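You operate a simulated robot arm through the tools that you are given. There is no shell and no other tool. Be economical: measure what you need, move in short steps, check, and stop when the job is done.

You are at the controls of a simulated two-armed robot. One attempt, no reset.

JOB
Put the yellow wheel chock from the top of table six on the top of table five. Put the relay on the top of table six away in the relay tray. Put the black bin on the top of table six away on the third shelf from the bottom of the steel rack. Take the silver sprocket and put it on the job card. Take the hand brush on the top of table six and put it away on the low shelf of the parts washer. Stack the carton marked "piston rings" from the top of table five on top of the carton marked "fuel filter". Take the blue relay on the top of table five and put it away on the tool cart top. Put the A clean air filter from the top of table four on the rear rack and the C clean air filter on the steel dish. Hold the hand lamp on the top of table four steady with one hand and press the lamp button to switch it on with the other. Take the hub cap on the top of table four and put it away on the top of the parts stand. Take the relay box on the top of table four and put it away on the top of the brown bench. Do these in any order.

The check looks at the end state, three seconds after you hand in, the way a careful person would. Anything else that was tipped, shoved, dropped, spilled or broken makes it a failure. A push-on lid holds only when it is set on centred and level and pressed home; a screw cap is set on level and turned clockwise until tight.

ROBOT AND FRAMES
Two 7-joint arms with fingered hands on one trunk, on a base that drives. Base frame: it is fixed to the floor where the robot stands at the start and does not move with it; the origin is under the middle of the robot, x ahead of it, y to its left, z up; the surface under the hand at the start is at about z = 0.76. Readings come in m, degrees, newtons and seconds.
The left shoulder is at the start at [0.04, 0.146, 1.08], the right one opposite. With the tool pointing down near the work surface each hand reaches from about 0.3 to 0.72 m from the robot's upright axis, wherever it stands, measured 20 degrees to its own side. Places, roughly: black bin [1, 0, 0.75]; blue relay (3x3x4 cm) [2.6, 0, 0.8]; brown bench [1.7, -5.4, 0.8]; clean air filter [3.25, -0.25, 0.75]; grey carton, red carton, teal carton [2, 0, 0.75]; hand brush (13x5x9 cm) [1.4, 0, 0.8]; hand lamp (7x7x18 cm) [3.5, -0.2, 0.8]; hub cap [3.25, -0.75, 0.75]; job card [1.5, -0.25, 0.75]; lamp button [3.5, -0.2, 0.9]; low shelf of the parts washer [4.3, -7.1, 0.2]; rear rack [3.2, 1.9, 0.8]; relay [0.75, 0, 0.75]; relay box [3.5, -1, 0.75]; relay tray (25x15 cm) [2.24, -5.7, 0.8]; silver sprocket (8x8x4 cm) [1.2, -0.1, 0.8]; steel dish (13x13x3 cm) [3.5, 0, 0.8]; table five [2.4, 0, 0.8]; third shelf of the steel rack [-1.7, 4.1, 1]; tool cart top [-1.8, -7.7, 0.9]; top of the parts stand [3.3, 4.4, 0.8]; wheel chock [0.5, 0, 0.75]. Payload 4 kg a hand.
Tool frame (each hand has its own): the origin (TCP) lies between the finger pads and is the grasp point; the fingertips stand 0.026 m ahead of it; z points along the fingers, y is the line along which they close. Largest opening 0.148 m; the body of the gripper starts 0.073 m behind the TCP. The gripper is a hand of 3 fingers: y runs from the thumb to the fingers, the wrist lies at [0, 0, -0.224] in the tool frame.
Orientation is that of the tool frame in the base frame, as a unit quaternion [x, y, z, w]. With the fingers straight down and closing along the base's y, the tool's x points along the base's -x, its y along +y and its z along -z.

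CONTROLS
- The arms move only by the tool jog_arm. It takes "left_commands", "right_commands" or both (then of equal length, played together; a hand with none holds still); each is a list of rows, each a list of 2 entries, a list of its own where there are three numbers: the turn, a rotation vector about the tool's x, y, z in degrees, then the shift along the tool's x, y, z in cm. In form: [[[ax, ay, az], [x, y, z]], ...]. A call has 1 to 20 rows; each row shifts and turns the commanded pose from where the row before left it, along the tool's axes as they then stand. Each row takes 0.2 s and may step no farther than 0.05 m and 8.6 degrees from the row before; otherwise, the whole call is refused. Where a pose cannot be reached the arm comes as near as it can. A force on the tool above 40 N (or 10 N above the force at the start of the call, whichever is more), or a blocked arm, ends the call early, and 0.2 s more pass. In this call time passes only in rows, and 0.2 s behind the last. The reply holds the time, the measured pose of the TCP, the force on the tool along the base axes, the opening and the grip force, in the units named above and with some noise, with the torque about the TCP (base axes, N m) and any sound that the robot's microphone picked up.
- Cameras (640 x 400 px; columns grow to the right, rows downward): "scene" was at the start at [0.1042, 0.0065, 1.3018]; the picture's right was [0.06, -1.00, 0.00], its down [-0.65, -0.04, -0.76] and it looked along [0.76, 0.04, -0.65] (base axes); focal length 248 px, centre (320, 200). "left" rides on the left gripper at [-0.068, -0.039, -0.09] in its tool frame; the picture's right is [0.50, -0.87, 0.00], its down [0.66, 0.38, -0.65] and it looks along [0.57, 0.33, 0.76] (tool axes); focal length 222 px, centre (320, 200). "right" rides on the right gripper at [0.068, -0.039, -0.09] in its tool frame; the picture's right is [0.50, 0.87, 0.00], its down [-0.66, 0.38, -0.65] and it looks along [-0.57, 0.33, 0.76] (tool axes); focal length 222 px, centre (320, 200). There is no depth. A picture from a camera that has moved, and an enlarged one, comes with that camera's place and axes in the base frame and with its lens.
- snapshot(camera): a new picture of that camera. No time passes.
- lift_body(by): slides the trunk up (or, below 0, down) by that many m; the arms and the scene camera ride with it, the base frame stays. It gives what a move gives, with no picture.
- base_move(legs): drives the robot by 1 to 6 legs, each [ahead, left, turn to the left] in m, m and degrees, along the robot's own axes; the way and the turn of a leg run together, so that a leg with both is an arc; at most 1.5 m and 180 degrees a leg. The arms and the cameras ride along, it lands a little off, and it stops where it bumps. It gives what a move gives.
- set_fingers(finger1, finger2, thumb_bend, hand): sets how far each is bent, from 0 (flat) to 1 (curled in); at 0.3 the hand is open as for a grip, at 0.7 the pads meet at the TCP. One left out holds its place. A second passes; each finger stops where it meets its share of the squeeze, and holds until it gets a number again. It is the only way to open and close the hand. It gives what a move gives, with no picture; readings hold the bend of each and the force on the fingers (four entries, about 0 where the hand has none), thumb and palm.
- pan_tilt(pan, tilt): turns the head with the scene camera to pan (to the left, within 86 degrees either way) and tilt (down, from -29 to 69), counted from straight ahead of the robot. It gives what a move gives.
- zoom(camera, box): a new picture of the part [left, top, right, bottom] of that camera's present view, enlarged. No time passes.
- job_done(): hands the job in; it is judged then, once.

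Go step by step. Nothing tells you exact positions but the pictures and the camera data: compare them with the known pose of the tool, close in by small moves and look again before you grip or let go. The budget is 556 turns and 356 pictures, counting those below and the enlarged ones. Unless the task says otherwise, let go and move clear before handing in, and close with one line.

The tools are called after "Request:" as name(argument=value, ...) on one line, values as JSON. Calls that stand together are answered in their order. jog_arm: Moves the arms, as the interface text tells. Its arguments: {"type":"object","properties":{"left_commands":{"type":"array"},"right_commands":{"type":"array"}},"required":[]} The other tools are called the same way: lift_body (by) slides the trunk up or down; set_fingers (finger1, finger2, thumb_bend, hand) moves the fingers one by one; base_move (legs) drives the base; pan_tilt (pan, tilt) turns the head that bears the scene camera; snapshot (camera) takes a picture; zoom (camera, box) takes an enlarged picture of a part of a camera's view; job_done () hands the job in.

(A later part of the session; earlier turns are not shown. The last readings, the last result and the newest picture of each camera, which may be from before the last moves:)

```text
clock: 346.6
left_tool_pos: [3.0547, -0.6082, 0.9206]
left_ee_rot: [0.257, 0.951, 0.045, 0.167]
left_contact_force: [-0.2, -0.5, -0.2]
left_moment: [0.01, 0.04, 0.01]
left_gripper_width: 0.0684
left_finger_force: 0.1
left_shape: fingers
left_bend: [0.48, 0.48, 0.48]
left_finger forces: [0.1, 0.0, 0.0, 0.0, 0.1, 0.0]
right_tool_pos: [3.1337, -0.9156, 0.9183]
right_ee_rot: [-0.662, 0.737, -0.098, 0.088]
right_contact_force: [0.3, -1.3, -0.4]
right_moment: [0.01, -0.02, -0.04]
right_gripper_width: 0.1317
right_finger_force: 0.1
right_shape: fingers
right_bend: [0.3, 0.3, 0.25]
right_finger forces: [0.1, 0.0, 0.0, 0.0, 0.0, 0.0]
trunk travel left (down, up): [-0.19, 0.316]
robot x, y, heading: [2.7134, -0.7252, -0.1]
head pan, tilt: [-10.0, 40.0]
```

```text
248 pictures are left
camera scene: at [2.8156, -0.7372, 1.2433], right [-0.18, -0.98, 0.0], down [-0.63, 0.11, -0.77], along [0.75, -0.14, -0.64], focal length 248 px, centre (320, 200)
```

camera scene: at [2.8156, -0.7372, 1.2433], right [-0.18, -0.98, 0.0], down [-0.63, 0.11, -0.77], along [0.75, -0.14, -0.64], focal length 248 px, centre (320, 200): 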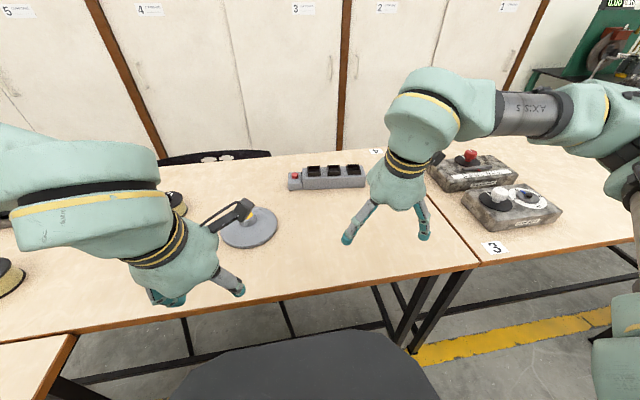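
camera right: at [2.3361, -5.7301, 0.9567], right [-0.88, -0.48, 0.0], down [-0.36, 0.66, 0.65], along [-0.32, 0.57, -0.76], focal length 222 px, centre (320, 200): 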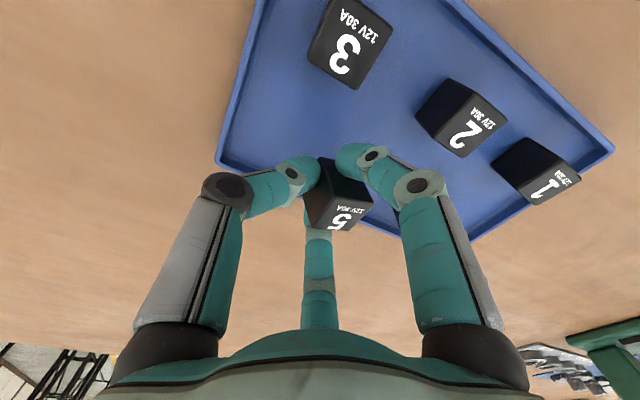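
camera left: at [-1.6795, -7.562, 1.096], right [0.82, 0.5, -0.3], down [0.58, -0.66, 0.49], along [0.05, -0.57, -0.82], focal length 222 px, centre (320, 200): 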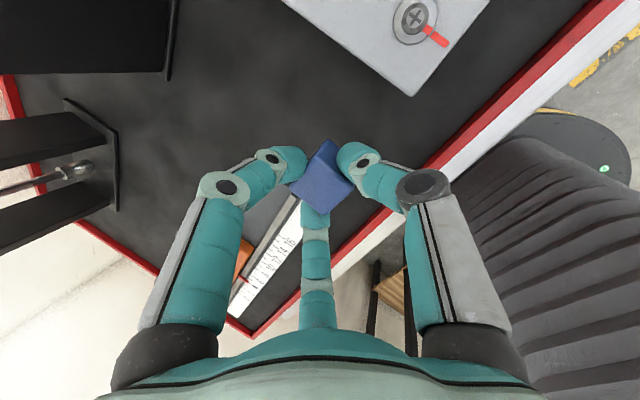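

Request:
jog_arm(right_commands=[[[0, 0, 0], [-1.05, -4.22, 1.68]], [[0, 0, 0], [-1.05, -4.22, 1.68]], [[0, 0, 0], [-1.05, -4.22, 1.3]], [[0, 0, 0], [-1.05, -4.22, 1.3]], [[0, 0, 0], [-1.05, -4.22, 1.3]], [[0, 0, 0], [-1.05, -4.22, 1.3]], [[0, 0, 0], [-1.05, -4.22, 1.3]]])

Request:
snapshot(camera="right")

Request:
zoom(camera="scene", box=[230, 110, 430, 230])

```text
clock: 348.2
left_tool_pos: [3.0545, -0.6057, 0.9191]
left_ee_rot: [0.257, 0.951, 0.044, 0.167]
left_contact_force: [0.3, -0.4, 0.0]
left_moment: [0.01, 0.0, -0.04]
left_gripper_width: 0.0686
left_finger_force: 0.0
left_shape: fingers
left_bend: [0.48, 0.48, 0.48]
left_finger forces: [0.1, 0.0, 0.1, 0.0, 0.1, 0.0]
right_tool_pos: [3.4409, -0.8696, 0.9001]
right_ee_rot: [-0.664, 0.736, -0.097, 0.087]
right_contact_force: [1.3, 1.2, 0.0]
right_moment: [-0.08, -0.05, -0.02]
right_gripper_width: 0.132
right_finger_force: 0.1
right_shape: fingers
right_bend: [0.3, 0.3, 0.25]
right_finger forces: [0.0, 0.0, 0.0, 0.0, 0.1, 0.0]
right hand out of reach, approached as far as the arm can: row 7
trunk travel left (down, up): [-0.19, 0.316]
robot x, y, heading: [2.7132, -0.7224, -0.0]
head pan, tilt: [-10.0, 40.0]
```

```text
247 pictures are left
camera right: at [3.4497, -0.9373, 0.9973], right [-0.88, -0.41, -0.22], down [-0.47, 0.71, 0.53], along [-0.06, 0.57, -0.82], focal length 222 px, centre (320, 200)
```

right: 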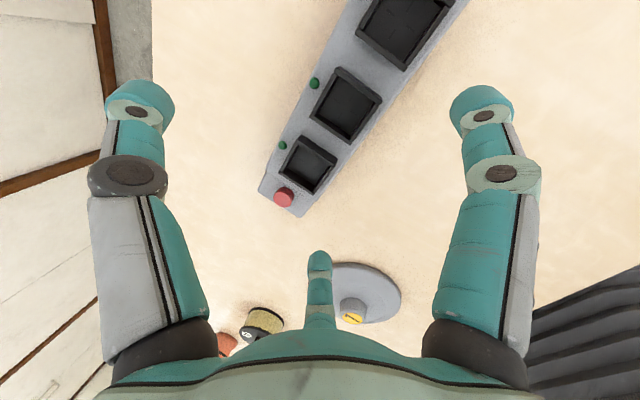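

```text
3.20 times, centred on (330, 170) of scene
camera zoom: at [2.8165, -0.7348, 1.2433], right [-0.18, -0.98, 0.0], down [-0.63, 0.11, -0.77], along [0.75, -0.14, -0.64], focal length 793 px, centre (288, 296)
```

zoom: 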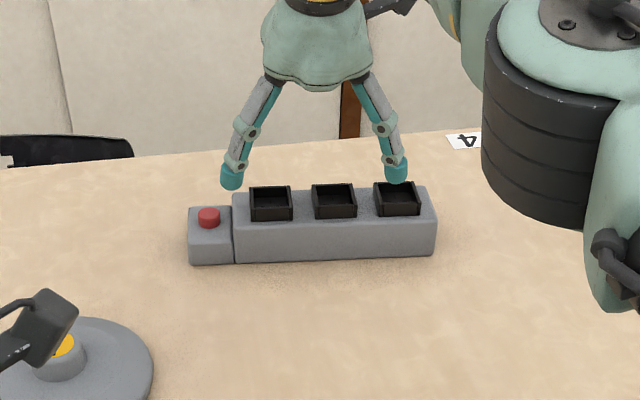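

The box centre is ≈(3.459,-0.877). Lowering onto it.

Request:
jog_arm(right_commands=[[[0, 0, 3], [0.2, 0.6, 3.3]], [[0, 0, 0], [0.2, 0.6, 3.3]], [[0, 0, 0], [0.2, 0.6, 2.8]]])

Request:
snapshot(camera="right")

Request:
zoom(camera="scene", box=[230, 110, 430, 230])

```text
clock: 349.0
left_tool_pos: [3.0555, -0.6084, 0.9194]
left_ee_rot: [0.257, 0.951, 0.045, 0.167]
left_contact_force: [0.7, 0.6, 0.4]
left_moment: [0.04, 0.01, -0.03]
left_gripper_width: 0.0686
left_finger_force: 0.0
left_shape: fingers
left_bend: [0.48, 0.48, 0.48]
left_finger forces: [0.0, 0.0, 0.0, 0.0, 0.0, 0.0]
right_tool_pos: [3.4431, -0.8826, 0.8052]
right_ee_rot: [-0.643, 0.755, -0.094, 0.09]
right_contact_force: [0.3, -0.2, -0.1]
right_moment: [-0.03, -0.02, -0.04]
right_gripper_width: 0.1318
right_finger_force: 0.1
right_shape: fingers
right_bend: [0.3, 0.3, 0.25]
right_finger forces: [0.0, 0.0, 0.0, 0.0, 0.1, 0.1]
trunk travel left (down, up): [-0.19, 0.316]
robot x, y, heading: [2.7159, -0.728, -0.3]
head pan, tilt: [-10.0, 40.0]
```

```text
245 pictures are left
camera right: at [3.4475, -0.9522, 0.901], right [-0.9, -0.36, -0.23], down [-0.43, 0.72, 0.54], along [-0.03, 0.59, -0.81], focal length 222 px, centre (320, 200)
```

right: 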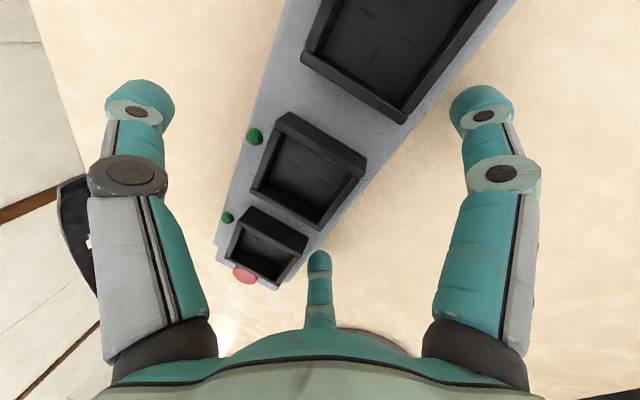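

```text
3.20 times, centred on (330, 170) of scene
camera zoom: at [2.8163, -0.7372, 1.2433], right [-0.18, -0.98, 0.0], down [-0.63, 0.11, -0.77], along [0.75, -0.14, -0.64], focal length 793 px, centre (288, 296)
```

zoom: 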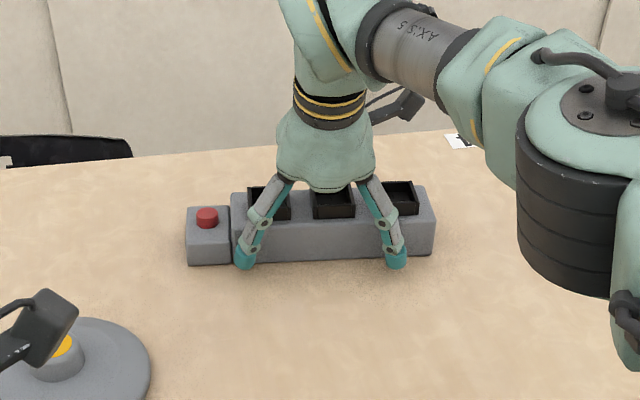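

Well straddled. Closing.

Request:
set_fingers(hand="right", finger1=0.6, finger2=0.6, thumb_bend=0.6)

Request:
snapshot(camera="right")

Request:
zoom(camera="scene", box=[230, 110, 430, 230])

```text
clock: 350.0
left_tool_pos: [3.0535, -0.607, 0.9206]
left_ee_rot: [0.257, 0.951, 0.045, 0.167]
left_contact_force: [0.3, 0.1, 0.1]
left_moment: [-0.02, -0.02, 0.0]
left_gripper_width: 0.0683
left_finger_force: 0.1
left_shape: fingers
left_bend: [0.48, 0.48, 0.48]
left_finger forces: [0.0, 0.0, 0.0, 0.1, 0.1, 0.1]
right_tool_pos: [3.4417, -0.8828, 0.807]
right_ee_rot: [-0.643, 0.755, -0.096, 0.092]
right_contact_force: [4.4, -0.3, 8.3]
right_moment: [0.07, 0.02, -0.03]
right_gripper_width: 0.0718
right_finger_force: 18.2
right_shape: fingers
right_bend: [0.52, 0.51, 0.49]
right_finger forces: [7.7, 8.1, 0.0, 0.1, 21.3, 0.1]
trunk travel left (down, up): [-0.19, 0.316]
robot x, y, heading: [2.7133, -0.7258, -0.1]
head pan, tilt: [-10.0, 40.0]
```

```text
243 pictures are left
camera right: at [3.4472, -0.952, 0.9032], right [-0.9, -0.36, -0.23], down [-0.43, 0.72, 0.54], along [-0.03, 0.59, -0.81], focal length 222 px, centre (320, 200)
```

right: 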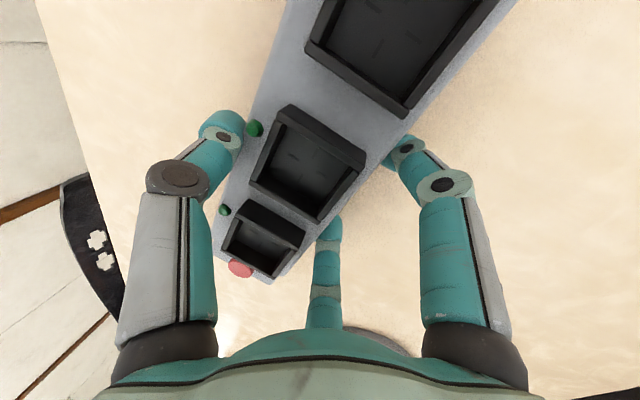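

```text
3.20 times, centred on (330, 170) of scene
camera zoom: at [2.8153, -0.7369, 1.2434], right [-0.18, -0.98, 0.0], down [-0.63, 0.11, -0.77], along [0.75, -0.14, -0.64], focal length 793 px, centre (288, 296)
```

zoom: 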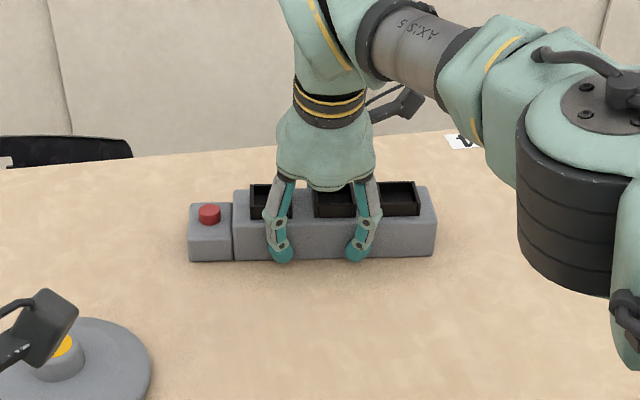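

Gripped with about 20 N. Firming a little and test-lifting.

Request:
set_fingers(hand="right", finger1=0.66, finger2=0.66, thumb_bend=0.64)

Request:
jog_arm(right_commands=[[[0, 0, 0], [0, -0.26, -0.97]], [[0, 0, 0], [0, -0.26, -0.97]], [[0, 0, 0], [0, -0.26, -0.97]]])

Request:
zoom(camera="scene", box=[230, 110, 430, 230])

```text
clock: 351.0
left_tool_pos: [3.0544, -0.6083, 0.9204]
left_ee_rot: [0.256, 0.951, 0.045, 0.166]
left_contact_force: [0.0, -0.4, 0.5]
left_moment: [0.0, -0.03, 0.01]
left_gripper_width: 0.0684
left_finger_force: 0.2
left_shape: fingers
left_bend: [0.48, 0.48, 0.48]
left_finger forces: [0.1, 0.0, 0.0, 0.0, 0.0, 0.0]
right_tool_pos: [3.4428, -0.8827, 0.8066]
right_ee_rot: [-0.643, 0.755, -0.094, 0.091]
right_contact_force: [4.5, -0.3, 10.9]
right_moment: [0.03, 0.04, 0.01]
right_gripper_width: 0.0719
right_finger_force: 20.7
right_shape: fingers
right_bend: [0.52, 0.51, 0.51]
right_finger forces: [8.5, 8.6, 0.1, 0.0, 23.3, 0.0]
trunk travel left (down, up): [-0.19, 0.316]
robot x, y, heading: [2.7104, -0.7275, -0.2]
head pan, tilt: [-10.0, 40.0]
```

```text
clock: 351.8
left_tool_pos: [3.0557, -0.6083, 0.9197]
left_ee_rot: [0.257, 0.951, 0.045, 0.166]
left_contact_force: [0.0, -0.4, 0.5]
left_moment: [0.0, 0.0, 0.01]
left_gripper_width: 0.0683
left_finger_force: 0.1
left_shape: fingers
left_bend: [0.48, 0.48, 0.48]
left_finger forces: [0.0, 0.0, 0.0, 0.0, 0.0, 0.0]
right_tool_pos: [3.4438, -0.8834, 0.8356]
right_ee_rot: [-0.644, 0.754, -0.094, 0.09]
right_contact_force: [-0.2, 0.3, -3.4]
right_moment: [-0.01, 0.06, 0.01]
right_gripper_width: 0.0709
right_finger_force: 17.8
right_shape: fingers
right_bend: [0.52, 0.51, 0.53]
right_finger forces: [8.9, 8.7, 0.0, 0.0, 18.1, 0.0]
trunk travel left (down, up): [-0.19, 0.316]
robot x, y, heading: [2.7102, -0.7211, -0.2]
head pan, tilt: [-10.0, 40.0]
```

```text
3.20 times, centred on (330, 170) of scene
camera zoom: at [2.8164, -0.737, 1.2432], right [-0.18, -0.98, 0.0], down [-0.63, 0.11, -0.77], along [0.75, -0.14, -0.64], focal length 793 px, centre (288, 296)
```

zoom: 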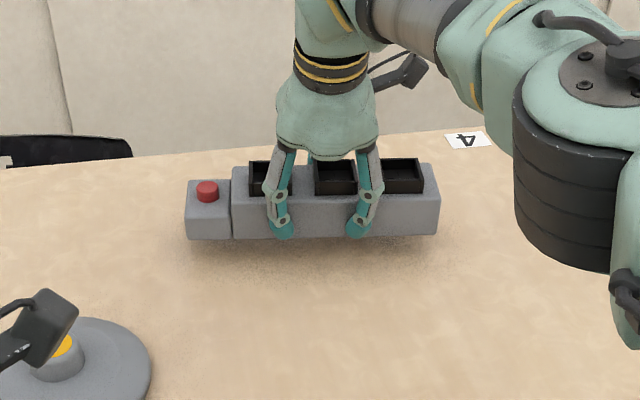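

Box lifts level. Raising the trunk and retracting the hand.

Request:
lift_body(by=0.2)

Request:
jog_arm(right_commands=[[[0, 0, 0], [0, 4.2, -1.13]], [[0, 0, 0], [0, 4.2, -1.13]], [[0, 0, 0], [0, 4.2, -1.13]], [[0, 0, 0], [0, 4.2, -1.13]], [[0, 0, 0], [0, 4.2, -1.13]], [[0, 0, 0], [1.5, 4.2, -1.13]]])

Request:
snapshot(camera="scene")

```text
clock: 354.0
left_tool_pos: [3.0556, -0.6083, 1.1186]
left_ee_rot: [0.257, 0.951, 0.045, 0.167]
left_contact_force: [0.0, 0.1, -0.3]
left_moment: [0.0, 0.0, 0.02]
left_gripper_width: 0.0683
left_finger_force: 0.1
left_shape: fingers
left_bend: [0.48, 0.48, 0.48]
left_finger forces: [0.0, 0.0, 0.0, 0.1, 0.0, 0.0]
right_tool_pos: [3.4445, -0.8833, 1.0344]
right_ee_rot: [-0.643, 0.755, -0.094, 0.09]
right_contact_force: [0.9, -0.1, -3.0]
right_moment: [0.01, 0.02, -0.02]
right_gripper_width: 0.0705
right_finger_force: 18.3
right_shape: fingers
right_bend: [0.52, 0.51, 0.53]
right_finger forces: [9.0, 8.6, 0.0, 0.0, 18.0, 0.0]
trunk travel left (down, up): [-0.39, 0.116]
robot x, y, heading: [2.7146, -0.7263, -0.4]
head pan, tilt: [-10.0, 40.0]
```

```text
clock: 355.4
left_tool_pos: [3.0538, -0.6088, 1.1207]
left_ee_rot: [0.257, 0.951, 0.045, 0.167]
left_contact_force: [-1.1, -0.1, -0.2]
left_moment: [0.03, -0.03, 0.03]
left_gripper_width: 0.0681
left_finger_force: 0.0
left_shape: fingers
left_bend: [0.48, 0.48, 0.48]
left_finger forces: [0.1, 0.0, 0.0, 0.1, 0.1, 0.0]
right_tool_pos: [3.1804, -0.8571, 1.0374]
right_ee_rot: [-0.642, 0.755, -0.095, 0.092]
right_contact_force: [-0.4, -0.6, -2.6]
right_moment: [0.03, 0.06, 0.01]
right_gripper_width: 0.07
right_finger_force: 17.6
right_shape: fingers
right_bend: [0.52, 0.51, 0.53]
right_finger forces: [8.9, 8.5, 0.1, 0.0, 18.0, 0.1]
trunk travel left (down, up): [-0.39, 0.116]
robot x, y, heading: [2.7123, -0.7243, 0.0]
head pan, tilt: [-10.0, 40.0]
```

```text
240 pictures are left
camera scene: at [2.8151, -0.7383, 1.4423], right [-0.18, -0.98, 0.0], down [-0.63, 0.11, -0.77], along [0.75, -0.13, -0.64], focal length 248 px, centre (320, 200)
```

scene: 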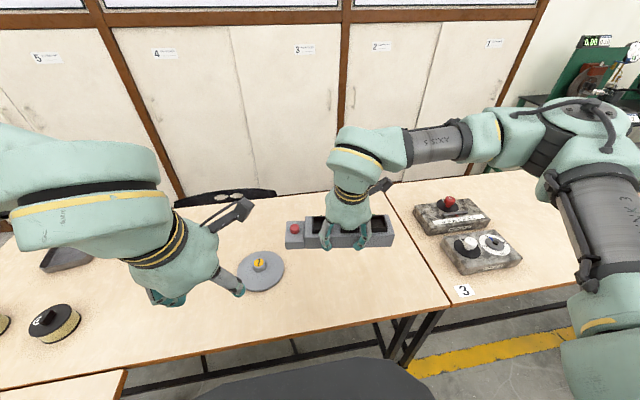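

Now the hand brush. Backing out, turning north and moving in front of it at x≈1.49.

Request:
base_move(legs=[[-0.3, -0.3, 0], [0, 0, 90], [0, 0.92, 0]])

Request:
jog_arm(left_commands=[[[3.33, 5.77, 0], [0, 0, 0]], [[3.33, 5.77, 0], [0, 0, 0]], [[3.33, 5.77, 0], [0, 0, 0]], [[0, 0, 7.5], [0, 0, 0]], [[0, 0, 7.5], [0, 0, 0]], [[0, 0, 7.5], [0, 0, 0]], [[0, 0, 7.5], [0, 0, 0]], [[0, 0, 7.5], [0, 0, 0]], [[0, 0, 7.5], [0, 0, 0]], [[0, 0, 7.5], [0, 0, 0]], [[0, 0, 7.5], [0, 0, 0]], [[-7.5, 0, 0], [0, 0, 0]], [[-7.5, 0, 0], [0, 0, 0]]])

Request:
pan_tilt(pan=5, tilt=45)

Request:
snapshot(camera="scene")

```text
clock: 366.2
left_tool_pos: [1.3823, -0.6722, 1.1188]
left_ee_rot: [-0.485, 0.857, 0.149, 0.087]
left_contact_force: [0.7, -0.2, 1.0]
left_moment: [-0.01, 0.0, 0.03]
left_gripper_width: 0.0683
left_finger_force: 0.1
left_shape: fingers
left_bend: [0.48, 0.48, 0.48]
left_finger forces: [0.0, 0.1, 0.0, 0.1, 0.0, 0.0]
right_tool_pos: [1.6337, -0.5495, 1.0374]
right_ee_rot: [0.988, -0.086, 0.004, -0.13]
right_contact_force: [-0.1, -0.5, -4.3]
right_moment: [-0.08, -0.04, 0.0]
right_gripper_width: 0.0697
right_finger_force: 17.4
right_shape: fingers
right_bend: [0.52, 0.51, 0.54]
right_finger forces: [8.5, 8.2, 0.1, 0.0, 17.2, 0.0]
trunk travel left (down, up): [-0.39, 0.116]
robot x, y, heading: [1.4943, -1.0113, 89.3]
head pan, tilt: [-10.0, 40.0]
```

```text
clock: 369.0
left_tool_pos: [1.3837, -0.6723, 1.1189]
left_ee_rot: [0.01, 0.991, 0.131, 0.002]
left_contact_force: [0.5, 0.1, 0.8]
left_moment: [-0.03, 0.0, 0.0]
left_gripper_width: 0.0685
left_finger_force: 0.1
left_shape: fingers
left_bend: [0.48, 0.48, 0.48]
left_finger forces: [0.0, 0.0, 0.0, 0.0, 0.0, 0.0]
right_tool_pos: [1.634, -0.55, 1.0391]
right_ee_rot: [0.988, -0.086, 0.003, -0.131]
right_contact_force: [-0.2, -0.3, -3.8]
right_moment: [-0.06, 0.01, 0.02]
right_gripper_width: 0.0698
right_finger_force: 16.9
right_shape: fingers
right_bend: [0.52, 0.51, 0.54]
right_finger forces: [8.5, 8.1, 0.1, 0.0, 17.3, 0.1]
trunk travel left (down, up): [-0.39, 0.116]
robot x, y, heading: [1.4911, -1.0155, 89.0]
head pan, tilt: [-10.0, 40.0]
```

```text
clock: 369.8
left_tool_pos: [1.3815, -0.6719, 1.1188]
left_ee_rot: [0.01, 0.992, 0.129, 0.0]
left_contact_force: [-0.4, 0.6, 0.6]
left_moment: [0.02, 0.03, 0.05]
left_gripper_width: 0.0689
left_finger_force: 0.1
left_shape: fingers
left_bend: [0.48, 0.48, 0.48]
left_finger forces: [0.0, 0.0, 0.0, 0.0, 0.0, 0.0]
right_tool_pos: [1.6332, -0.5489, 1.0385]
right_ee_rot: [0.988, -0.086, 0.004, -0.131]
right_contact_force: [0.0, 0.1, -3.1]
right_moment: [-0.05, -0.02, 0.01]
right_gripper_width: 0.0697
right_finger_force: 16.7
right_shape: fingers
right_bend: [0.52, 0.51, 0.54]
right_finger forces: [8.5, 8.2, 0.0, 0.0, 17.2, 0.0]
trunk travel left (down, up): [-0.39, 0.116]
robot x, y, heading: [1.4936, -1.0163, 89.0]
head pan, tilt: [5.0, 45.0]
```

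```text
239 pictures are left
camera scene: at [1.4885, -0.9121, 1.435], right [1.0, 0.07, 0.0], down [0.05, -0.71, -0.71], along [-0.05, 0.71, -0.71], focal length 248 px, centre (320, 200)
```

scene: 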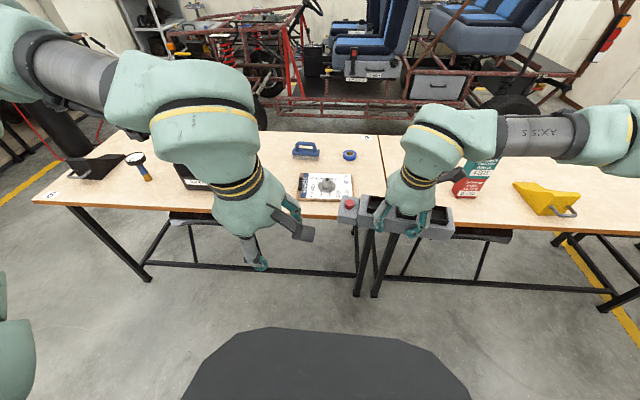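

Request:
base_move(legs=[[0.325, 0, 1.0]])

Request:
zoom(camera="scene", box=[230, 120, 410, 220])

```text
clock: 372.0
left_tool_pos: [1.3814, -0.3488, 1.1186]
left_ee_rot: [0.002, 0.991, 0.131, -0.001]
left_contact_force: [0.1, -0.6, 1.0]
left_moment: [0.01, 0.01, 0.02]
left_gripper_width: 0.0683
left_finger_force: 0.1
left_shape: fingers
left_bend: [0.48, 0.48, 0.48]
left_finger forces: [0.0, 0.0, 0.0, 0.1, 0.1, 0.0]
right_tool_pos: [1.6321, -0.224, 1.0385]
right_ee_rot: [0.988, -0.08, 0.002, -0.131]
right_contact_force: [0.1, 0.4, -2.7]
right_moment: [-0.05, -0.01, -0.03]
right_gripper_width: 0.0699
right_finger_force: 16.7
right_shape: fingers
right_bend: [0.52, 0.51, 0.54]
right_finger forces: [8.6, 8.3, 0.0, 0.0, 17.3, 0.0]
trunk travel left (down, up): [-0.39, 0.116]
robot x, y, heading: [1.4982, -0.6901, 89.6]
head pan, tilt: [5.0, 45.0]
```

```text
3.56 times, centred on (320, 170) of scene
camera zoom: at [1.4909, -0.5884, 1.4351], right [1.0, 0.08, 0.0], down [0.06, -0.7, -0.71], along [-0.06, 0.71, -0.71], focal length 881 px, centre (320, 307)
```

zoom: 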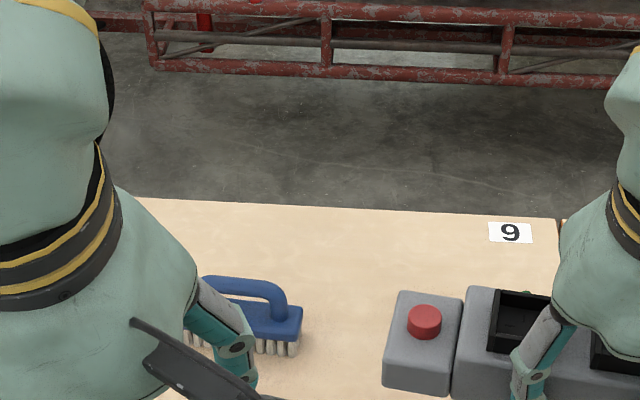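

Request:
lift_body(by=-0.1)

Request:
set_fingers(hand="left", finger1=0.3, finger2=0.3, thumb_bend=0.4)

Request:
jog_arm(left_commands=[[[0, 0, 0], [0.27, 3.9, 2.3]], [[0, 0, 0], [0.27, 3.9, 2.3]], [[0, 0, 0], [0.27, 3.9, 2.3]], [[0, 0, 0], [0.27, 3.9, 2.3]], [[0, 0, 0], [0.27, 3.9, 2.3]], [[0, 0, 0], [0.27, 3.9, 2.3]], [[0, 0, 0], [0.27, 3.9, 2.3]], [[0, 0, 0], [0.27, 3.9, 2.3]], [[0, 0, 0], [0.27, 3.9, 2.3]]])

Request:
snapshot(camera="left")

Request:
snapshot(camera="scene")

```text
clock: 373.3
left_tool_pos: [1.3834, -0.3475, 1.0192]
left_ee_rot: [0.004, 0.992, 0.129, 0.0]
left_contact_force: [0.0, -0.1, -0.1]
left_moment: [-0.06, -0.01, 0.01]
left_gripper_width: 0.0683
left_finger_force: 0.0
left_shape: fingers
left_bend: [0.48, 0.48, 0.48]
left_finger forces: [0.1, 0.0, 0.0, 0.0, 0.0, 0.1]
right_tool_pos: [1.6317, -0.221, 0.9384]
right_ee_rot: [0.988, -0.08, 0.003, -0.13]
right_contact_force: [0.0, -0.7, -4.0]
right_moment: [-0.09, 0.0, 0.02]
right_gripper_width: 0.0698
right_finger_force: 17.3
right_shape: fingers
right_bend: [0.52, 0.51, 0.54]
right_finger forces: [8.6, 8.2, 0.0, 0.1, 17.3, 0.1]
trunk travel left (down, up): [-0.29, 0.216]
robot x, y, heading: [1.4945, -0.6905, 89.6]
head pan, tilt: [5.0, 45.0]
```

```text
clock: 374.3
left_tool_pos: [1.382, -0.3483, 1.0184]
left_ee_rot: [0.004, 0.992, 0.13, -0.001]
left_contact_force: [0.7, -0.4, -0.5]
left_moment: [0.02, 0.02, 0.01]
left_gripper_width: 0.1108
left_finger_force: 0.1
left_shape: fingers
left_bend: [0.3, 0.3, 0.4]
left_finger forces: [0.1, 0.0, 0.0, 0.1, 0.0, 0.1]
right_tool_pos: [1.6313, -0.222, 0.938]
right_ee_rot: [0.988, -0.079, 0.003, -0.131]
right_contact_force: [0.6, 0.0, -3.6]
right_moment: [-0.09, -0.03, -0.01]
right_gripper_width: 0.0696
right_finger_force: 17.2
right_shape: fingers
right_bend: [0.52, 0.51, 0.54]
right_finger forces: [8.6, 8.3, 0.0, 0.0, 17.3, 0.1]
trunk travel left (down, up): [-0.29, 0.216]
robot x, y, heading: [1.4971, -0.6905, 89.8]
head pan, tilt: [5.0, 45.0]
```

```text
clock: 376.3
left_tool_pos: [1.363, 0.0221, 0.9165]
left_ee_rot: [0.005, 0.992, 0.129, 0.0]
left_contact_force: [-1.0, 0.5, 0.1]
left_moment: [-0.01, 0.0, 0.02]
left_gripper_width: 0.1113
left_finger_force: 0.1
left_shape: fingers
left_bend: [0.3, 0.3, 0.4]
left_finger forces: [0.1, 0.0, 0.0, 0.0, 0.0, 0.1]
left hand out of reach, approached as far as the arm can: row 9
right_tool_pos: [1.633, -0.2222, 0.9377]
right_ee_rot: [0.988, -0.08, 0.003, -0.131]
right_contact_force: [-0.1, -0.6, -3.8]
right_moment: [-0.06, -0.01, -0.01]
right_gripper_width: 0.0696
right_finger_force: 16.9
right_shape: fingers
right_bend: [0.52, 0.51, 0.54]
right_finger forces: [8.6, 8.3, 0.1, 0.0, 17.4, 0.0]
trunk travel left (down, up): [-0.29, 0.216]
robot x, y, heading: [1.4957, -0.692, 89.8]
head pan, tilt: [5.0, 45.0]
```

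```text
237 pictures are left
camera left: at [1.4313, -0.0393, 0.9925], right [-0.51, -0.83, -0.22], down [-0.65, 0.2, 0.73], along [-0.56, 0.51, -0.65], focal length 222 px, centre (320, 200)
```

left: 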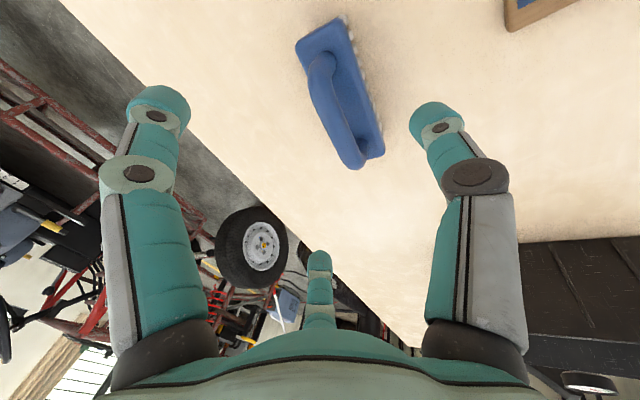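

```text
236 pictures are left
camera scene: at [1.4912, -0.5865, 1.3352], right [1.0, 0.08, 0.0], down [0.06, -0.71, -0.71], along [-0.06, 0.7, -0.71], focal length 248 px, centre (320, 200)
```

scene: 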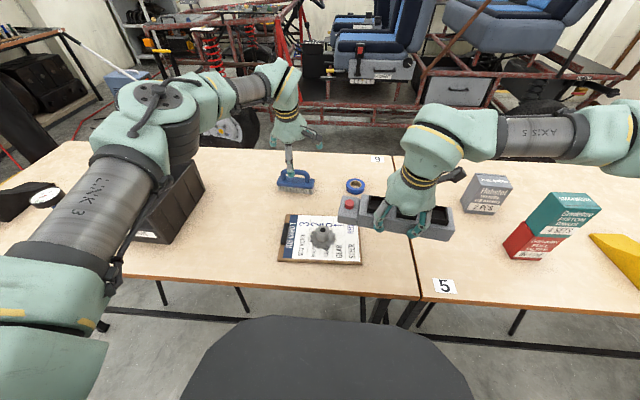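

Request:
zoom(camera="scene", box=[240, 130, 380, 220])

Request:
zoom(camera="left", box=[250, 0, 430, 190])

```text
4.44 times, centred on (310, 175) of scene
camera zoom: at [1.4912, -0.5865, 1.3352], right [1.0, 0.08, 0.0], down [0.06, -0.71, -0.71], along [-0.06, 0.7, -0.71], focal length 1102 px, centre (364, 311)
```

zoom: 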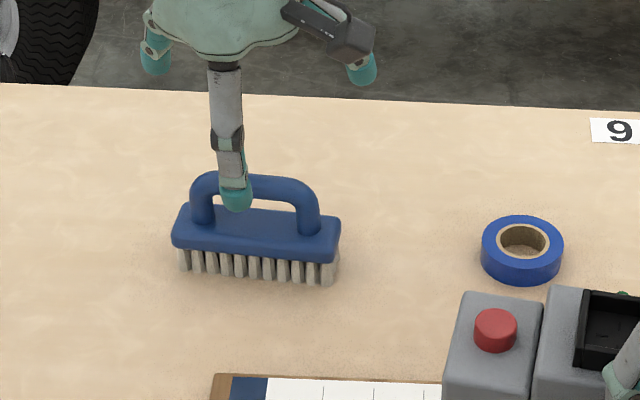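

```text
2.11 times, centred on (340, 95) of left
camera zoom: at [1.4313, -0.0393, 0.9925], right [-0.51, -0.83, -0.22], down [-0.65, 0.2, 0.73], along [-0.56, 0.51, -0.65], focal length 468 px, centre (278, 421)
```

zoom: 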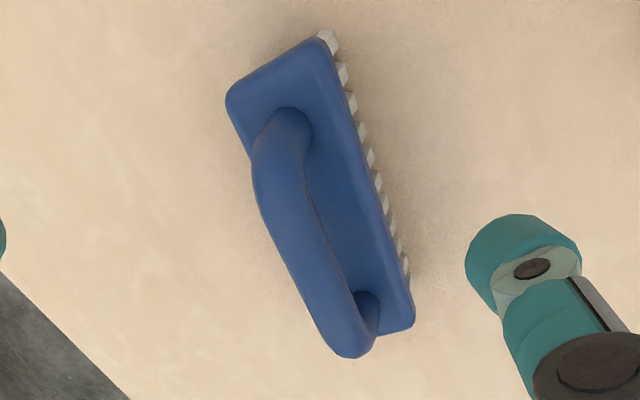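

Brush centre ≈(1.36, 0.027), yaw about 4°. Descending over it.

Request:
jog_arm(left_commands=[[[0, 0, 4], [0.07, -0.54, 3.7]], [[0, 0, 0], [0.07, -0.54, 3.7]], [[0, 0, 0], [0.07, -0.54, 3.7]]])

Request:
snapshot(camera="left")

Request:
zoom(camera="scene", box=[240, 130, 380, 220])

```text
clock: 377.1
left_tool_pos: [1.3619, 0.0245, 0.8926]
left_ee_rot: [0.025, 0.991, 0.13, -0.004]
left_contact_force: [0.3, -0.7, 0.6]
left_moment: [0.02, 0.01, 0.05]
left_gripper_width: 0.1111
left_finger_force: 0.1
left_shape: fingers
left_bend: [0.3, 0.3, 0.4]
left_finger forces: [0.0, 0.0, 0.0, 0.0, 0.1, 0.0]
left hand out of reach, approached as far as the arm can: row 1, 2, 3
right_tool_pos: [1.6316, -0.2216, 0.9377]
right_ee_rot: [0.988, -0.08, 0.004, -0.131]
right_contact_force: [-0.4, -1.0, -2.7]
right_moment: [-0.07, 0.0, -0.01]
right_gripper_width: 0.0696
right_finger_force: 16.8
right_shape: fingers
right_bend: [0.52, 0.51, 0.54]
right_finger forces: [8.5, 8.3, 0.0, 0.0, 17.2, 0.0]
trunk travel left (down, up): [-0.29, 0.216]
robot x, y, heading: [1.4993, -0.6896, 89.6]
head pan, tilt: [5.0, 45.0]
```

```text
233 pictures are left
camera left: at [1.4278, -0.0394, 0.9683], right [-0.55, -0.81, -0.22], down [-0.63, 0.23, 0.74], along [-0.55, 0.54, -0.64], focal length 222 px, centre (320, 200)
```

left: 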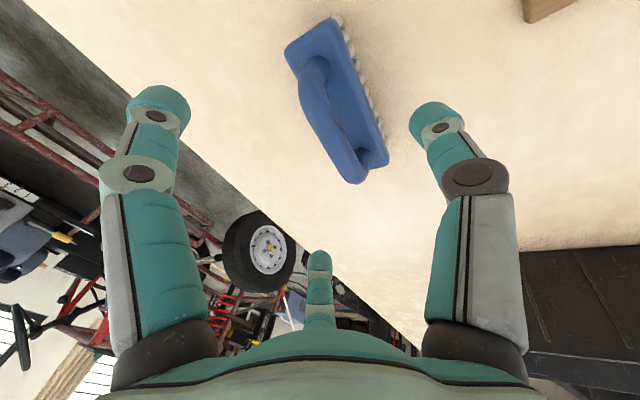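

```text
4.44 times, centred on (310, 175) of scene
camera zoom: at [1.4909, -0.5865, 1.3352], right [1.0, 0.08, 0.0], down [0.06, -0.71, -0.71], along [-0.06, 0.7, -0.71], focal length 1102 px, centre (364, 311)
```

zoom: 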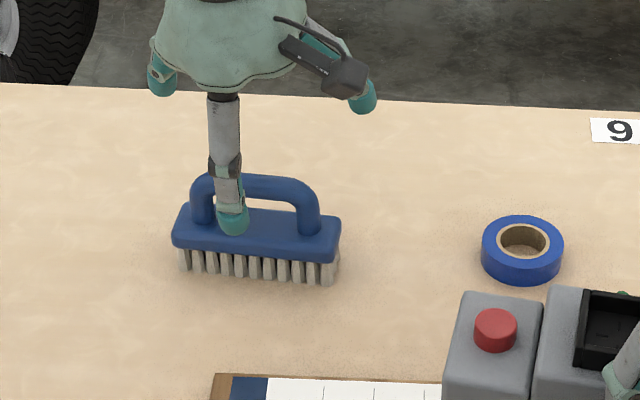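

Reach limit hit; I'll back up, increase tilt to 30°, and retry.

Request:
jog_arm(left_commands=[[[0, 0, 0], [-0.07, 0.54, -3.7]], [[0, 0, 0], [-0.07, 0.54, -3.7]], [[-7.5, 0, 0], [0, 0, 0]], [[-7.5, 0, 0], [0, 0, 0]]])

Request:
set_fingers(hand="left", thumb_bend=0.44)

Request:
zoom(camera="scene", box=[240, 110, 380, 220])

```text
clock: 378.1
left_tool_pos: [1.3635, 0.0244, 0.8926]
left_ee_rot: [0.038, 0.965, 0.258, 0.0]
left_contact_force: [0.4, 0.3, 0.1]
left_moment: [0.05, 0.01, 0.02]
left_gripper_width: 0.1113
left_finger_force: 0.1
left_shape: fingers
left_bend: [0.3, 0.3, 0.4]
left_finger forces: [0.0, 0.1, 0.0, 0.0, 0.0, 0.0]
left hand out of reach, approached as far as the arm can: row 1, 2
right_tool_pos: [1.6324, -0.2217, 0.9383]
right_ee_rot: [0.988, -0.08, 0.004, -0.13]
right_contact_force: [-0.3, 0.4, -3.2]
right_moment: [-0.07, 0.03, -0.02]
right_gripper_width: 0.0698
right_finger_force: 17.2
right_shape: fingers
right_bend: [0.52, 0.51, 0.54]
right_finger forces: [8.5, 8.2, 0.1, 0.1, 17.2, 0.1]
trunk travel left (down, up): [-0.29, 0.216]
robot x, y, heading: [1.4997, -0.6947, 89.7]
head pan, tilt: [5.0, 45.0]
```

```text
clock: 379.1
left_tool_pos: [1.3632, 0.0261, 0.8927]
left_ee_rot: [0.038, 0.966, 0.257, 0.0]
left_contact_force: [-1.0, -0.1, -0.2]
left_moment: [-0.01, -0.02, 0.02]
left_gripper_width: 0.1053
left_finger_force: 0.0
left_shape: fingers
left_bend: [0.3, 0.3, 0.44]
left_finger forces: [0.0, 0.1, 0.1, 0.0, 0.1, 0.0]
right_tool_pos: [1.6311, -0.2212, 0.9371]
right_ee_rot: [0.988, -0.079, 0.004, -0.131]
right_contact_force: [0.4, 0.1, -3.9]
right_moment: [-0.05, 0.01, -0.02]
right_gripper_width: 0.0699
right_finger_force: 16.9
right_shape: fingers
right_bend: [0.52, 0.51, 0.54]
right_finger forces: [8.6, 8.3, 0.1, 0.1, 17.3, 0.0]
trunk travel left (down, up): [-0.29, 0.216]
robot x, y, heading: [1.4964, -0.6913, 89.5]
head pan, tilt: [5.0, 45.0]
```

```text
3.64 times, centred on (310, 165) of scene
camera zoom: at [1.4909, -0.5868, 1.3352], right [1.0, 0.08, 0.0], down [0.06, -0.71, -0.71], along [-0.06, 0.7, -0.71], focal length 901 px, centre (356, 327)
```

zoom: 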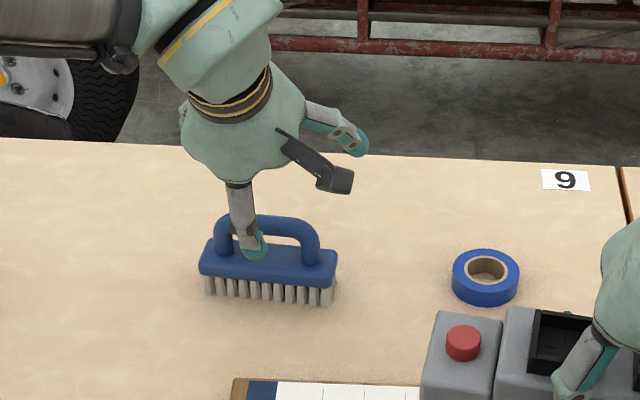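

Request:
jog_arm(left_commands=[[[0, 0, 0], [0, -3.5, -2.1]], [[0, 0, 0], [0.1, 0, 3.5]], [[0, 0, 0], [0.1, 0, 3.5]]])

Request:
snapshot(camera="left")

Request:
zoom(camera="scene", box=[240, 110, 380, 220])

```text
clock: 379.9
left_tool_pos: [1.3578, 0.0205, 0.8294]
left_ee_rot: [0.039, 0.966, 0.257, 0.0]
left_contact_force: [0.7, -0.7, 1.2]
left_moment: [-0.03, -0.01, 0.02]
left_gripper_width: 0.105
left_finger_force: 0.0
left_shape: fingers
left_bend: [0.3, 0.3, 0.44]
left_finger forces: [0.1, 0.1, 0.1, 0.0, 0.1, 0.1]
right_tool_pos: [1.6316, -0.2205, 0.9368]
right_ee_rot: [0.988, -0.08, 0.003, -0.129]
right_contact_force: [0.3, -0.9, -2.7]
right_moment: [-0.06, 0.02, 0.03]
right_gripper_width: 0.0695
right_finger_force: 16.5
right_shape: fingers
right_bend: [0.52, 0.51, 0.54]
right_finger forces: [8.5, 8.3, 0.0, 0.1, 17.3, 0.0]
trunk travel left (down, up): [-0.29, 0.216]
robot x, y, heading: [1.4971, -0.6897, 89.5]
head pan, tilt: [5.0, 45.0]
```

```text
230 pictures are left
camera left: at [1.4216, -0.0635, 0.8862], right [-0.56, -0.71, -0.42], down [-0.64, 0.05, 0.77], along [-0.52, 0.7, -0.48], focal length 222 px, centre (320, 200)
```

left: 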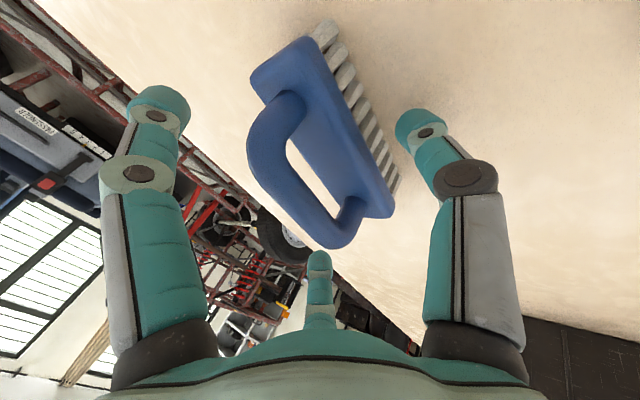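

```text
3.64 times, centred on (310, 165) of scene
camera zoom: at [1.491, -0.5858, 1.3351], right [1.0, 0.08, 0.0], down [0.06, -0.71, -0.71], along [-0.06, 0.7, -0.71], focal length 901 px, centre (356, 327)
```

zoom: 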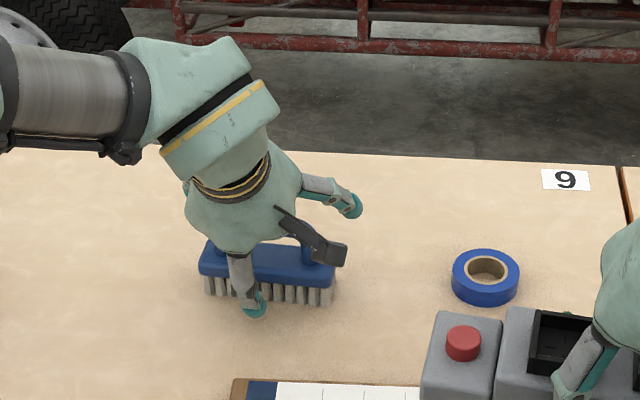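

Request:
jog_arm(left_commands=[[[0, 0, 0], [0, 0, 1.0]], [[0, 0, 0], [0, 0, 1.0]]])

Request:
set_fingers(hand="left", finger1=0.6, finger2=0.6, thumb_bend=0.6)

Request:
snapshot(camera="left")

Request:
zoom(camera="scene", box=[240, 110, 380, 220])

```text
clock: 380.5
left_tool_pos: [1.3587, 0.028, 0.8162]
left_ee_rot: [0.039, 0.965, 0.261, 0.0]
left_contact_force: [-1.6, -2.7, 14.2]
left_moment: [-0.62, 0.07, -0.06]
left_gripper_width: 0.1009
left_finger_force: 7.2
left_shape: fingers
left_bend: [0.3, 0.3, 0.46]
left_finger forces: [0.1, 0.1, 0.0, 0.0, 14.7, 0.0]
right_tool_pos: [1.6317, -0.2241, 0.9399]
right_ee_rot: [0.988, -0.079, 0.003, -0.133]
right_contact_force: [-0.6, -0.6, -4.2]
right_moment: [-0.04, -0.01, 0.02]
right_gripper_width: 0.0698
right_finger_force: 16.8
right_shape: fingers
right_bend: [0.52, 0.51, 0.54]
right_finger forces: [8.5, 8.3, 0.0, 0.0, 17.2, 0.0]
trunk travel left (down, up): [-0.29, 0.216]
robot x, y, heading: [1.4991, -0.6849, 89.8]
head pan, tilt: [5.0, 45.0]
```

```text
clock: 381.5
left_tool_pos: [1.3581, 0.029, 0.8132]
left_ee_rot: [0.039, 0.965, 0.258, 0.0]
left_contact_force: [-0.2, -0.9, 3.4]
left_moment: [-0.08, -0.02, 0.03]
left_gripper_width: 0.0447
left_finger_force: 6.7
left_shape: fingers
left_bend: [0.57, 0.56, 0.56]
left_finger forces: [3.3, 3.6, 0.0, 0.1, 7.3, 0.0]
right_tool_pos: [1.6313, -0.2227, 0.9382]
right_ee_rot: [0.988, -0.081, 0.002, -0.13]
right_contact_force: [0.4, 0.8, -2.9]
right_moment: [-0.06, 0.0, -0.02]
right_gripper_width: 0.0698
right_finger_force: 16.9
right_shape: fingers
right_bend: [0.52, 0.51, 0.54]
right_finger forces: [8.5, 8.3, 0.0, 0.0, 17.2, 0.1]
trunk travel left (down, up): [-0.29, 0.216]
robot x, y, heading: [1.4996, -0.6886, 89.5]
head pan, tilt: [5.0, 45.0]
```

```text
228 pictures are left
camera left: at [1.4219, -0.0543, 0.8692], right [-0.56, -0.71, -0.42], down [-0.64, 0.05, 0.77], along [-0.52, 0.7, -0.48], focal length 222 px, centre (320, 200)
```

left: 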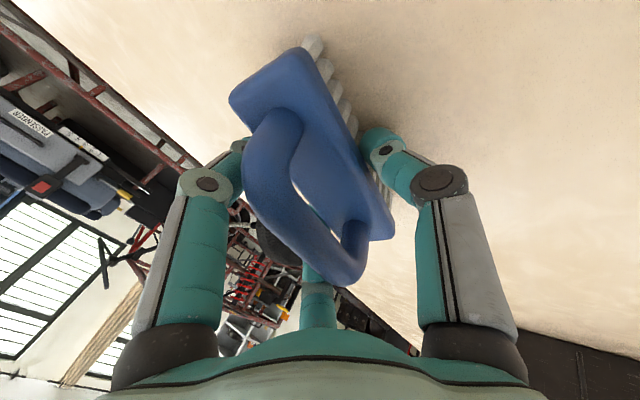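

```text
3.64 times, centred on (310, 165) of scene
camera zoom: at [1.491, -0.5872, 1.3352], right [1.0, 0.08, 0.0], down [0.06, -0.7, -0.71], along [-0.06, 0.7, -0.71], focal length 901 px, centre (356, 327)
```

zoom: 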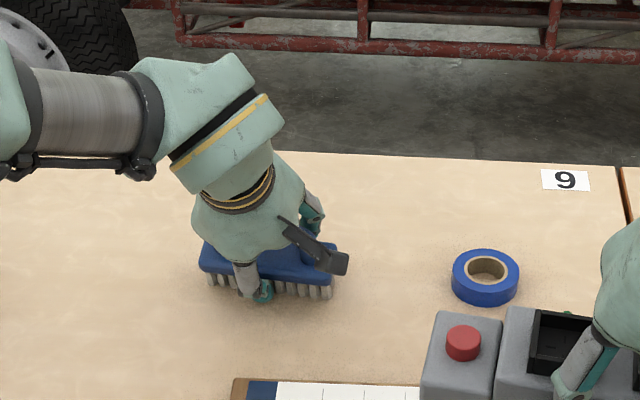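

Gripped on the brush body. Tightening and lifting.

Request:
set_fingers(hand="left", finger1=0.72, finger2=0.72, thumb_bend=0.7)

Request:
jog_arm(left_commands=[[[0, 0, 0], [0, 1.0, -1.73]], [[0, 0, 0], [0, 1.0, -1.73]], [[0, 0, 0], [0, 1.0, -1.73]]])

Request:
snapshot(camera="left")

Request:
zoom(camera="scene", box=[240, 110, 380, 220])

```text
clock: 382.5
left_tool_pos: [1.3584, 0.0308, 0.8127]
left_ee_rot: [0.038, 0.966, 0.257, 0.0]
left_contact_force: [0.5, -0.4, -1.8]
left_moment: [0.01, 0.0, 0.01]
left_gripper_width: 0.04
left_finger_force: 17.1
left_shape: fingers
left_bend: [0.6, 0.59, 0.59]
left_finger forces: [8.5, 8.0, 0.0, 0.0, 17.6, 0.0]
right_tool_pos: [1.632, -0.2216, 0.9381]
right_ee_rot: [0.988, -0.08, 0.004, -0.13]
right_contact_force: [0.2, 0.8, -3.6]
right_moment: [-0.03, 0.0, 0.02]
right_gripper_width: 0.0699
right_finger_force: 17.5
right_shape: fingers
right_bend: [0.52, 0.51, 0.54]
right_finger forces: [8.4, 8.4, 0.1, 0.0, 17.1, 0.0]
trunk travel left (down, up): [-0.29, 0.216]
robot x, y, heading: [1.4993, -0.6916, 89.5]
head pan, tilt: [5.0, 45.0]
```

```text
clock: 383.3
left_tool_pos: [1.362, 0.029, 0.8736]
left_ee_rot: [0.039, 0.965, 0.258, 0.001]
left_contact_force: [0.6, 0.2, -1.1]
left_moment: [0.0, -0.03, 0.03]
left_gripper_width: 0.0399
left_finger_force: 17.2
left_shape: fingers
left_bend: [0.6, 0.59, 0.59]
left_finger forces: [8.5, 8.1, 0.0, 0.0, 17.6, 0.0]
right_tool_pos: [1.6313, -0.2224, 0.9388]
right_ee_rot: [0.988, -0.08, 0.003, -0.131]
right_contact_force: [0.6, -0.3, -3.8]
right_moment: [-0.08, 0.0, -0.04]
right_gripper_width: 0.0699
right_finger_force: 16.5
right_shape: fingers
right_bend: [0.52, 0.51, 0.54]
right_finger forces: [8.5, 8.3, 0.0, 0.0, 17.1, 0.0]
trunk travel left (down, up): [-0.29, 0.216]
robot x, y, heading: [1.5, -0.6904, 89.7]
head pan, tilt: [5.0, 45.0]
```

```text
226 pictures are left
camera left: at [1.4251, -0.0546, 0.9313], right [-0.56, -0.71, -0.42], down [-0.64, 0.05, 0.77], along [-0.52, 0.7, -0.48], focal length 222 px, centre (320, 200)
```

left: 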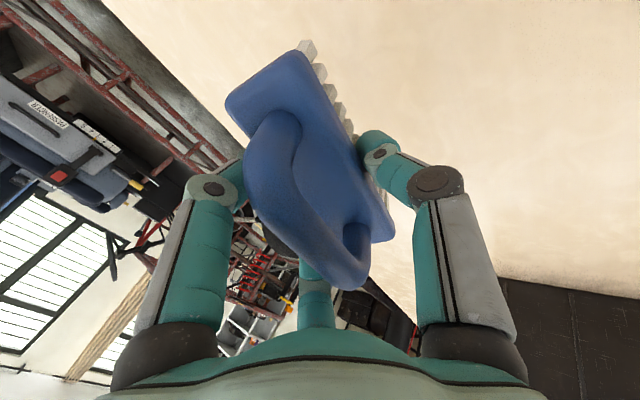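

```text
3.64 times, centred on (310, 165) of scene
camera zoom: at [1.491, -0.587, 1.3352], right [1.0, 0.08, 0.0], down [0.06, -0.7, -0.71], along [-0.06, 0.7, -0.71], focal length 901 px, centre (356, 327)
```

zoom: 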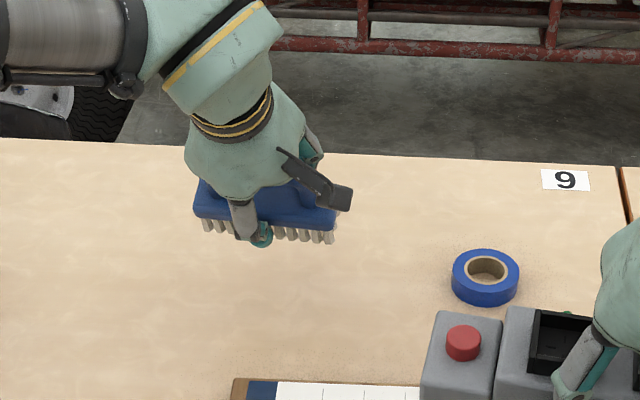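

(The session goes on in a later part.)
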